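You operate a simulated robot arm through the tools that you are given. There is no shell and no other tool. Be economical: measure what you need, move in short steps, check, and stop when the job is done.

Carry out the task below with a simulated robot arm. There is one attempt and no reset: what you move stays moved.

TASK
Push the gauge cover shut.
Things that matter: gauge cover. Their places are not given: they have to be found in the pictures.

It is judged by the outcome, as a careful person would: the job done as asked, and still so three seconds after it is handed in. It fails if anything else is knocked over, pushed out of place, dropped, spilled or broken.

THE ROBOT
A 7-joint arm with a two-finger parallel gripper, fixed in place. Base frame: the origin is at the foot of the arm, x ahead of it, y to its left, z up; the work surface is at about z = 0.008. Lengths are in m, angles in rad, forces in N, time in s.
With the tool pointing down near the work surface it reaches from about 0.24 to 0.62 m from the base axis. Its first joint turns from -1.152 to 1.152 rad. Payload 2.6 kg.
Tool frame: the origin (TCP) lies between the finger pads and is the grasp point; the fingertips stand 0.03 m ahead of it; z points along the fingers, y is the line along which they close. The gripper opens to 0.094 m. The fingers are 0.028 m wide and 0.01 m thick; the gripper's body (0.05 by 0.096 m) begins 0.055 m behind the TCP.
Orientation is told as [roll, pitch, yaw] about the base's x, y, z axes, in that order, counted from this pose: with the fingers straight down and closing along the base's y, the tool's x points along the base's -x, its y along +y and its z along -z.

THE INTERFACE
- The arm moves only by the tool jog_arm. Its argument "deltas" is a list of rows, each an object of numbers (a shift or turn left out is 0, a gripper value left out holds the last): "dx", "dy", "dz": the shift along the tool's x, y, z in m; "rx", "ry", "rz": the turn, a rotation vector about the tool's x, y, z in degrees; "fingers": the gripper command, from -1 (shut) to 1 (fully open), values between in proportion. In form: [{"dx": .., "dy": .., "dz": .., "rx": .., "ry": .., "rz": .., "fingers": ..}, ...]. A call has 1 to 20 rows; each row is the pose to reach, as a shift and turn from the pose commanded when the call began, along the tool's axes at that moment. A row lasts 0.2 s, in which the tool goes at most 0.05 m and 0.15 rad; a call with a longer step from one row to the next is refused whole, and so is a gripper value outside its range. A pose out of reach is approached as far as the arm can. The call stops where the force on the tool passes 40 N (or 10 N more than at its start, if that is more) or the arm is blocked; 0.2 s more then pass. The fingers move at their own pace (about 0.072 m/s each) and stop on an object; they squeeze with about 34 N. The grip force told is the motor's: it shows also when the fingers shut on nothing. Time passes only in rows, and 0.2 s behind the last, so rows that repeat a pose let the fingers close. It gives the time, the measured TCP pose, the force on the tool (base axes), the opening and the grip force at its end, in the units of the frame above (readings bear some noise), and new pictures: "pictures" is both (left out), scene, wrist or none.
- Cameras (640 x 400 px; columns grow to the right, rows downward): "scene" is fixed at [0.0308, 0.4495, 0.535]; the picture's right is [-0.71, -0.71, 0.00], its down [-0.58, 0.58, -0.57] and it looks along [0.40, -0.40, -0.82] (base axes); focal length 349 px, centre (320, 200). "wrist" rides on the gripper at [-0.037, 0, -0.058] in the tool frame; the picture's right is [0.00, -1.00, 0.00], its down [0.97, 0.00, -0.24] and it looks along [0.24, 0.00, 0.97] (tool axes); focal length 218 px, centre (320, 200).
- probe_pixels(camera, pixels): for up to 12 pixels [column, row] of the newest picture of that camera ("zoom" is the newest enlarged one), the place [x, y, z] in the base frame of the surface seen there, good to about 0.002 m. No time passes.
- zoom(camera, box): a new picture of the part [left, top, right, bottom] of that camera's present view, enlarged. No time passes.
- sign_off(): hands the job in; it is judged then, once.

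Work in short steps. Measure before you move; look again where a grasp or a placing could have gone wrong, and mend it. You have 60 turns and 100 pictures in all, the two below and enlarged ones among them. Open the gripper and draw the arm clear of the work before you hand the job in, unless the task says otherwise; then end with one line.

The tools are called after "Call:" as a command line: name --argument value ..., lists and objects as JSON in quotes. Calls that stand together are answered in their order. jog_arm: Moves the arm, as the interface text tells. Its arguments: {"type":"object","properties":{"deltas":{"type":"array"},"pictures":{"type":"string","enum":["both","scene","wrist","none"]}},"required":["deltas"]} The other tools are called the same way: probe_pixels (camera, pixels) gives the place of the surface under pixels of a picture; zoom (camera, box) takes an enlarged picture of a part of a camera's view; sign_off () hands the job in.

At the start:

```text
time_s: 0.0
position: [0.2711, 0.3413, 0.254]
ee_rot: [0.001, 0.001, -0.001]
ft_force: [0.1, 0.6, -0.3]
finger_gap: 0.0942
finger_force: 0.0
```

scene: 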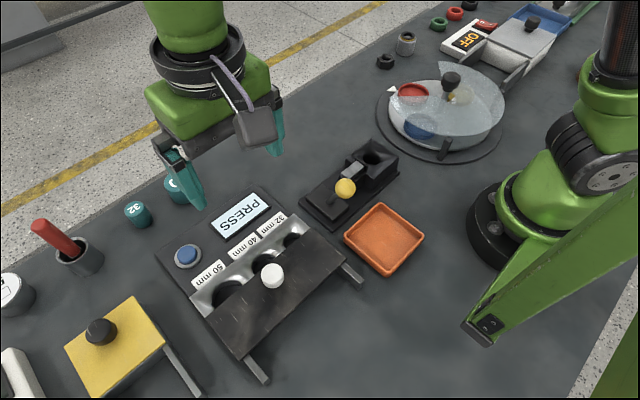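
wrist: 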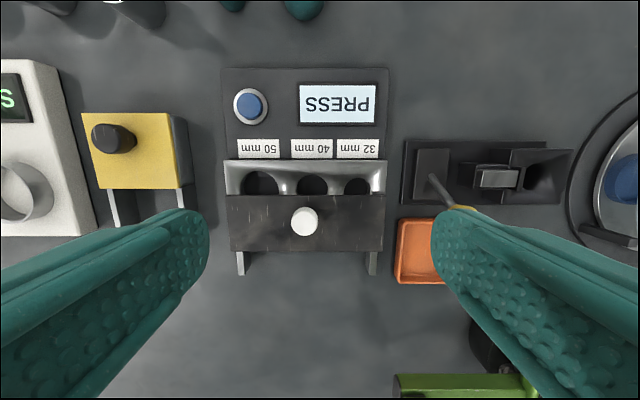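

The likely gauge cover is the dark plate with the white knob at scene (270,290), on rails next to the 32/40/50 mm holes. I'll look closer and measure it.

Call:
zoom --camera "scene" --box '[150, 180, 380, 390]'

Call:
zoom --camera "wrist" --box '[200, 60, 420, 290]'

Call:
probe_pixels --camera "wrist" --pixels '[[304, 221], [230, 200], [380, 200], [235, 248], [380, 248], [305, 240], [305, 200], [260, 165], [240, 265], [374, 265], [337, 104], [250, 103]]'

Call:
probe_pixels --camera "scene" --pixels '[[271, 270], [271, 285], [250, 290], [240, 355], [342, 262], [210, 315], [295, 225], [235, 262], [265, 380], [360, 283], [200, 300], [315, 240]]'

```text
1.90 times, centred on (265, 285) of scene
```

zoom: 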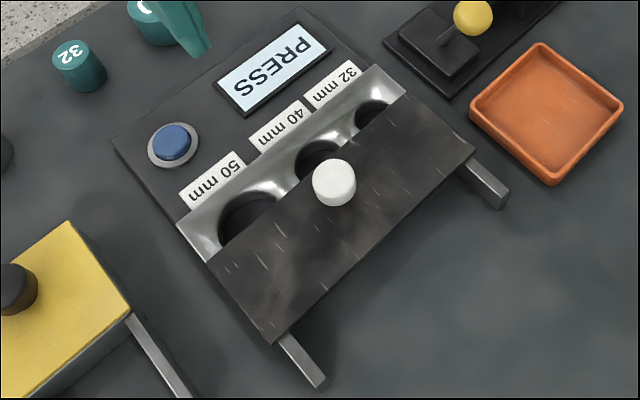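

```text
1.74 times, centred on (310, 175) of wrist
```

zoom: 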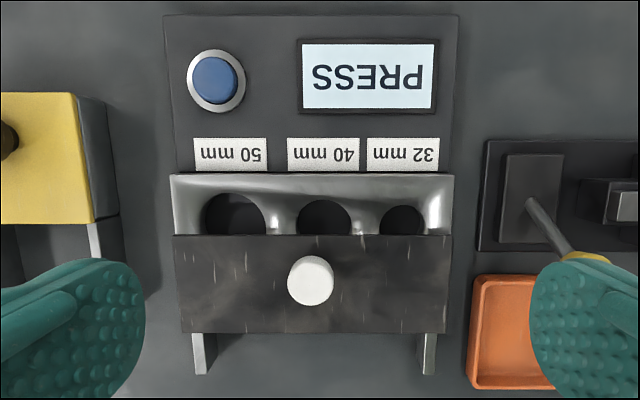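

```text
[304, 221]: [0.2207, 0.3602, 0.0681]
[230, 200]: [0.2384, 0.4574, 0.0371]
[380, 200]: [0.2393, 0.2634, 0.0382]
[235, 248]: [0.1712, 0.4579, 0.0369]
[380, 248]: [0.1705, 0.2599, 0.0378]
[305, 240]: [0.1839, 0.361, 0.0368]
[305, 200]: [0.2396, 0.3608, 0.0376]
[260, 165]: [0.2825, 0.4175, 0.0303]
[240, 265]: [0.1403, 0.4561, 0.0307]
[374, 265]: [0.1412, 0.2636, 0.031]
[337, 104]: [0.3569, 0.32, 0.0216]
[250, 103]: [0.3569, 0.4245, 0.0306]
```

```text
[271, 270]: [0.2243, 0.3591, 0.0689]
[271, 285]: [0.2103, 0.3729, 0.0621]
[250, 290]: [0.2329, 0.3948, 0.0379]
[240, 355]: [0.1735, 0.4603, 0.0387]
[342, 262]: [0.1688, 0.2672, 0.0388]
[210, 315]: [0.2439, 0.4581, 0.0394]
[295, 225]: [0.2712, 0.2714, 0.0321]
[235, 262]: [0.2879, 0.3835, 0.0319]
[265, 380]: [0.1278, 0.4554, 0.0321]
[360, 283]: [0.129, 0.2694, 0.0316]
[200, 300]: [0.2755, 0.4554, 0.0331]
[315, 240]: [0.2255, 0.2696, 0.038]
```

Call:
zoom --camera "wrist" --box '[0, 40, 220, 260]'

Call:
zoom --camera "scene" --box '[360, 0, 620, 170]'

Call:
probe_pixels --camera "wrist" --pixels '[[262, 158], [262, 163], [340, 161], [304, 208], [304, 234], [291, 221], [317, 221]]'

```text
1.82 times, centred on (110, 150) of wrist
```

zoom: 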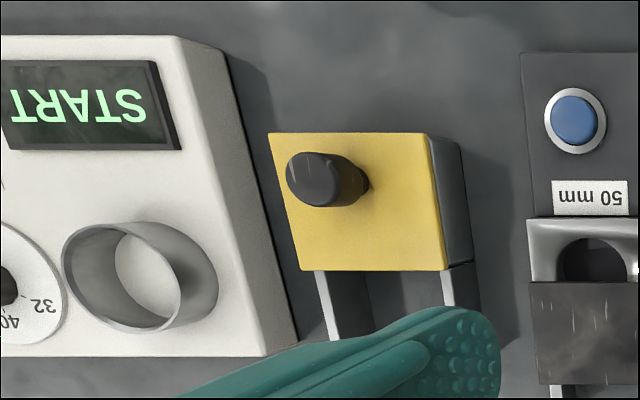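

```text
2.35 times, centred on (490, 85) of scene
```

zoom: 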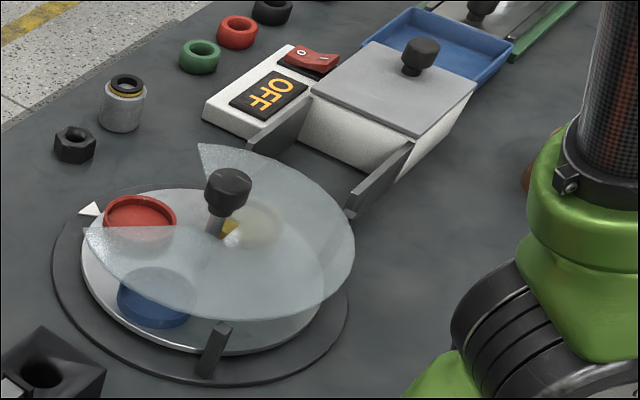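

```text
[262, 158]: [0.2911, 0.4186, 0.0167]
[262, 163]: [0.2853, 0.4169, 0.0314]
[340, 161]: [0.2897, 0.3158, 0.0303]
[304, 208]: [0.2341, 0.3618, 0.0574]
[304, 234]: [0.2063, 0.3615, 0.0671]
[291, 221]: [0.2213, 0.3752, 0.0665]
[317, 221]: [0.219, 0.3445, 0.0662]
```

This is the size gauge. The cover spans x 0.17–0.24 and the block's far edge is at x≈0.29, so it has to go about 0.047 m in +x. The knob is at (0.220, 0.360) with its top at z 0.068. I'll straddle the knob and stop with the tips just above the plate.

Call:
jog_arm --deltas '[{"dx": 0.025, "dy": 0.01, "fingers": 0.2}, {"dx": 0.051, "dy": 0.019}, {"dx": 0.051, "dy": 0.019, "dz": 0.04}, {"dx": 0.051, "dy": 0.019, "dz": 0.08}, {"dx": 0.051, "dy": 0.019, "dz": 0.12}, {"dx": 0.051, "dy": 0.019, "dz": 0.15}, {"dx": 0.051, "dy": 0.019, "dz": 0.175}, {"dx": 0.051, "dy": 0.019, "dz": 0.177}]'

```text
time_s: 1.8
position: [0.2196, 0.3608, 0.0757]
ee_rot: [0.001, 0.002, -0.001]
ft_force: [-0.1, -0.1, -1.8]
finger_gap: 0.0566
finger_force: 0.0
```

scene: 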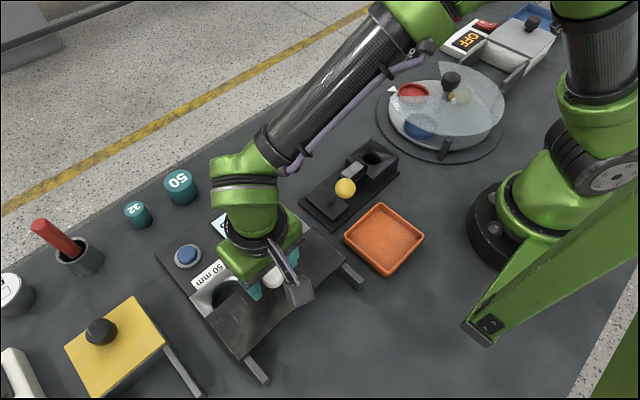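
wrist: 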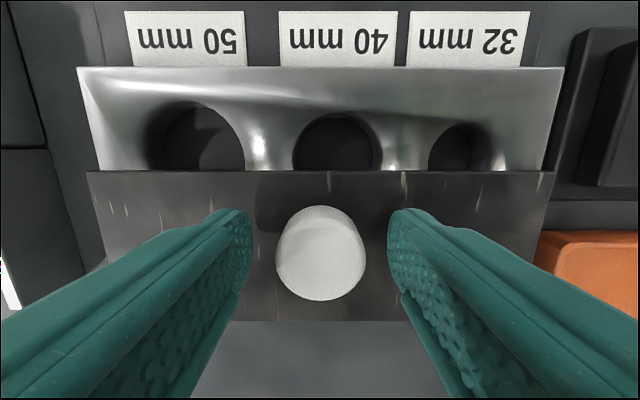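

The knob at wrist (320,253) is centred between the fingers. I'll close on it.

Call:
jog_arm --deltas '[{"fingers": -0.7}, {"fingers": -0.7}, {"fingers": -0.7}]' --pictures "wrist"

```text
time_s: 2.6
position: [0.2207, 0.3606, 0.0755]
ee_rot: [0.0, 0.001, 0.0]
ft_force: [0.8, 0.6, -4.4]
finger_gap: 0.0314
finger_force: 44.9
```

wrist: 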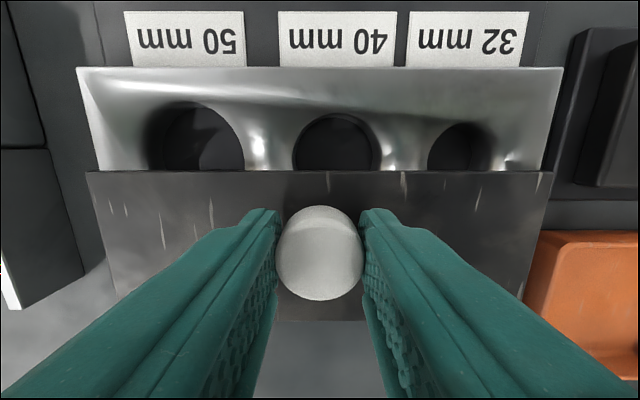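

The knob is gripped, with a gap of 0.031. Now I'll slide it in +x (tool -x) in small steps.

Call:
jog_arm --deltas '[{"dx": -0.005}, {"dx": -0.01}, {"dx": -0.015}, {"dx": -0.02}, {"dx": -0.025}, {"dx": -0.03}, {"dx": -0.035}, {"dx": -0.039}, {"dx": -0.042}]'

```text
time_s: 4.6
position: [0.2611, 0.3598, 0.0755]
ee_rot: [0.0, 0.002, 0.0]
ft_force: [0.9, 7.4, -26.2]
finger_gap: 0.0314
finger_force: 44.9
```

scene: 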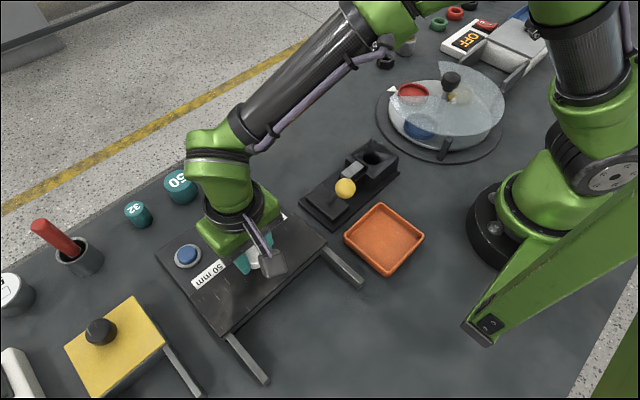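
wrist: 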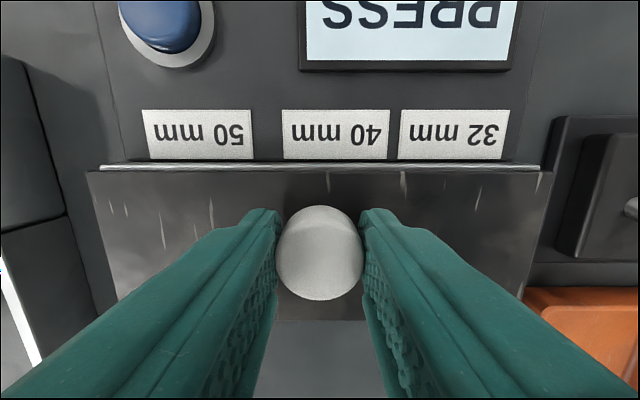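

The cover moved 0.041 m and only a thin strip of block is left at row 167. A -26 N vertical force has built up, so I'll ease down slightly and push on in 2 mm steps to the stop.

Call:
jog_arm --deltas '[{"dx": 0, "dz": 0.0007}, {"dx": -0.002, "dz": 0.0007}, {"dx": -0.004, "dz": 0.0007}, {"dx": -0.006, "dz": 0.0007}, {"dx": -0.008, "dz": 0.0007}, {"dx": -0.01, "dz": 0.0007}]'

```text
time_s: 6.0
position: [0.2671, 0.3605, 0.0739]
ee_rot: [-0.003, 0.011, -0.002]
ft_force: [-32.0, -8.1, 8.3]
finger_gap: 0.0316
finger_force: 45.4
```

scene: 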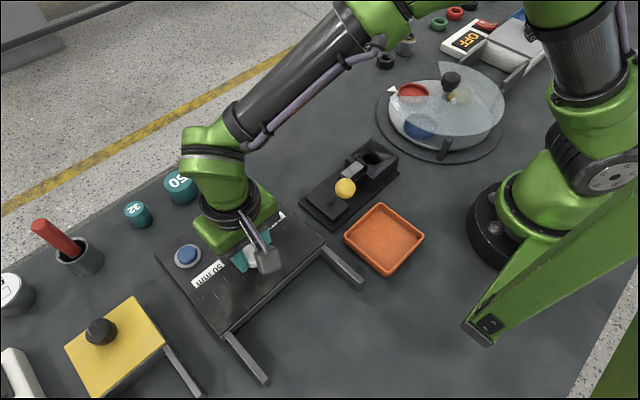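
wrist: 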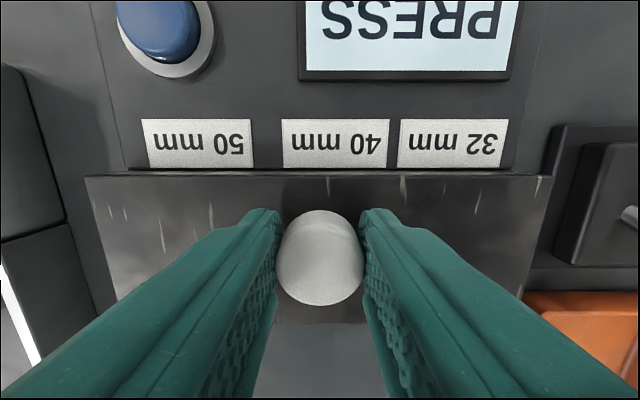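

Stop reached: Fx is -32 N, travel has halted, and the strip is gone. I'll open the fingers, holding position at first so nothing springs back.

Call:
jog_arm --deltas '[{"fingers": 0.2}, {"fingers": 0.2}, {"fingers": 0.2}, {"dx": 0.002}]' --pictures "wrist"

```text
time_s: 7.0
position: [0.2697, 0.3615, 0.0758]
ee_rot: [0.0, 0.0, 0.001]
ft_force: [0.4, -0.6, -0.1]
finger_gap: 0.0564
finger_force: 0.1
```

wrist: 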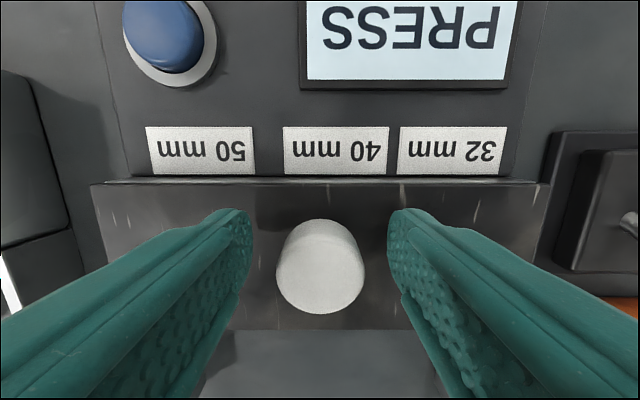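

The fingers are clear of the knob, so I'll rise straight up and check.

Call:
jog_arm --deltas '[{"dz": -0.03}, {"dz": -0.07}, {"dz": -0.11}, {"dz": -0.15}, {"dz": -0.18}, {"dz": -0.18, "fingers": 1}, {"dz": -0.18}]'

```text
time_s: 8.6
position: [0.2689, 0.3602, 0.2566]
ee_rot: [0.001, -0.001, 0.001]
ft_force: [-0.2, 0.2, -0.7]
finger_gap: 0.0939
finger_force: 0.0
```

scene: 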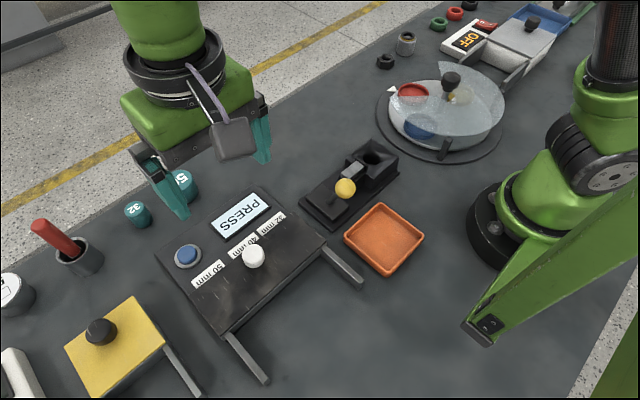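
wrist: 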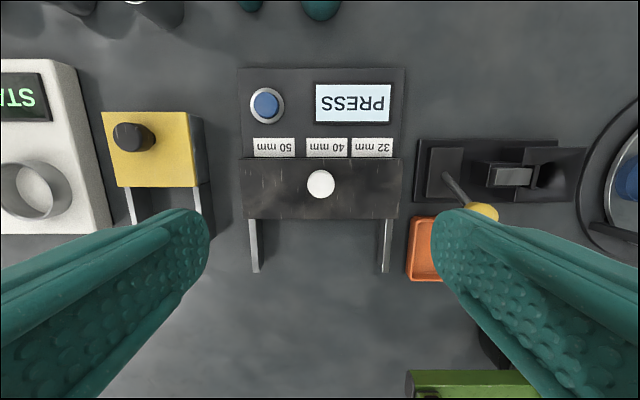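

The holes look fully covered. I'll check where the cover edge sits and that it hasn't sprung back.

Call:
probe_pixels --camera "wrist" --pixels '[[260, 162], [385, 162], [320, 215], [321, 184]]'

Call:
zoom --camera "wrist" --box '[230, 60, 420, 280]'

```text
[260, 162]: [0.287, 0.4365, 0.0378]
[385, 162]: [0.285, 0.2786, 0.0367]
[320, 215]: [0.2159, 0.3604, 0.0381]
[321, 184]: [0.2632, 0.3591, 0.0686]
```

```text
1.82 times, centred on (325, 170) of wrist
```

zoom: 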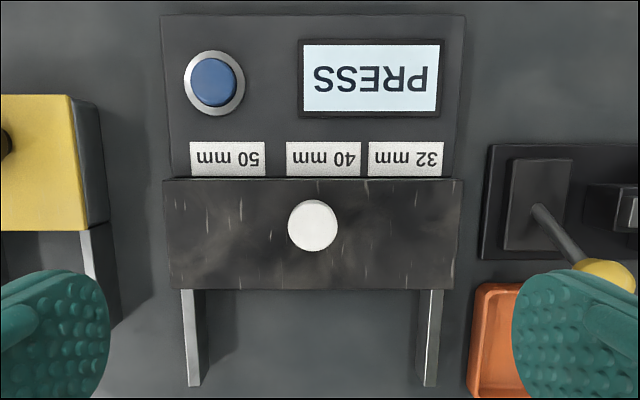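

The cover is flush over all the holes, against its stop, and nothing else has moved. I'm handing the job in.

Call:
sign_off

```text
The job is handed in.
```

The gauge cover is pushed fully shut against its stop, covering all three holes; the gripper is open and the arm is clear above the work.
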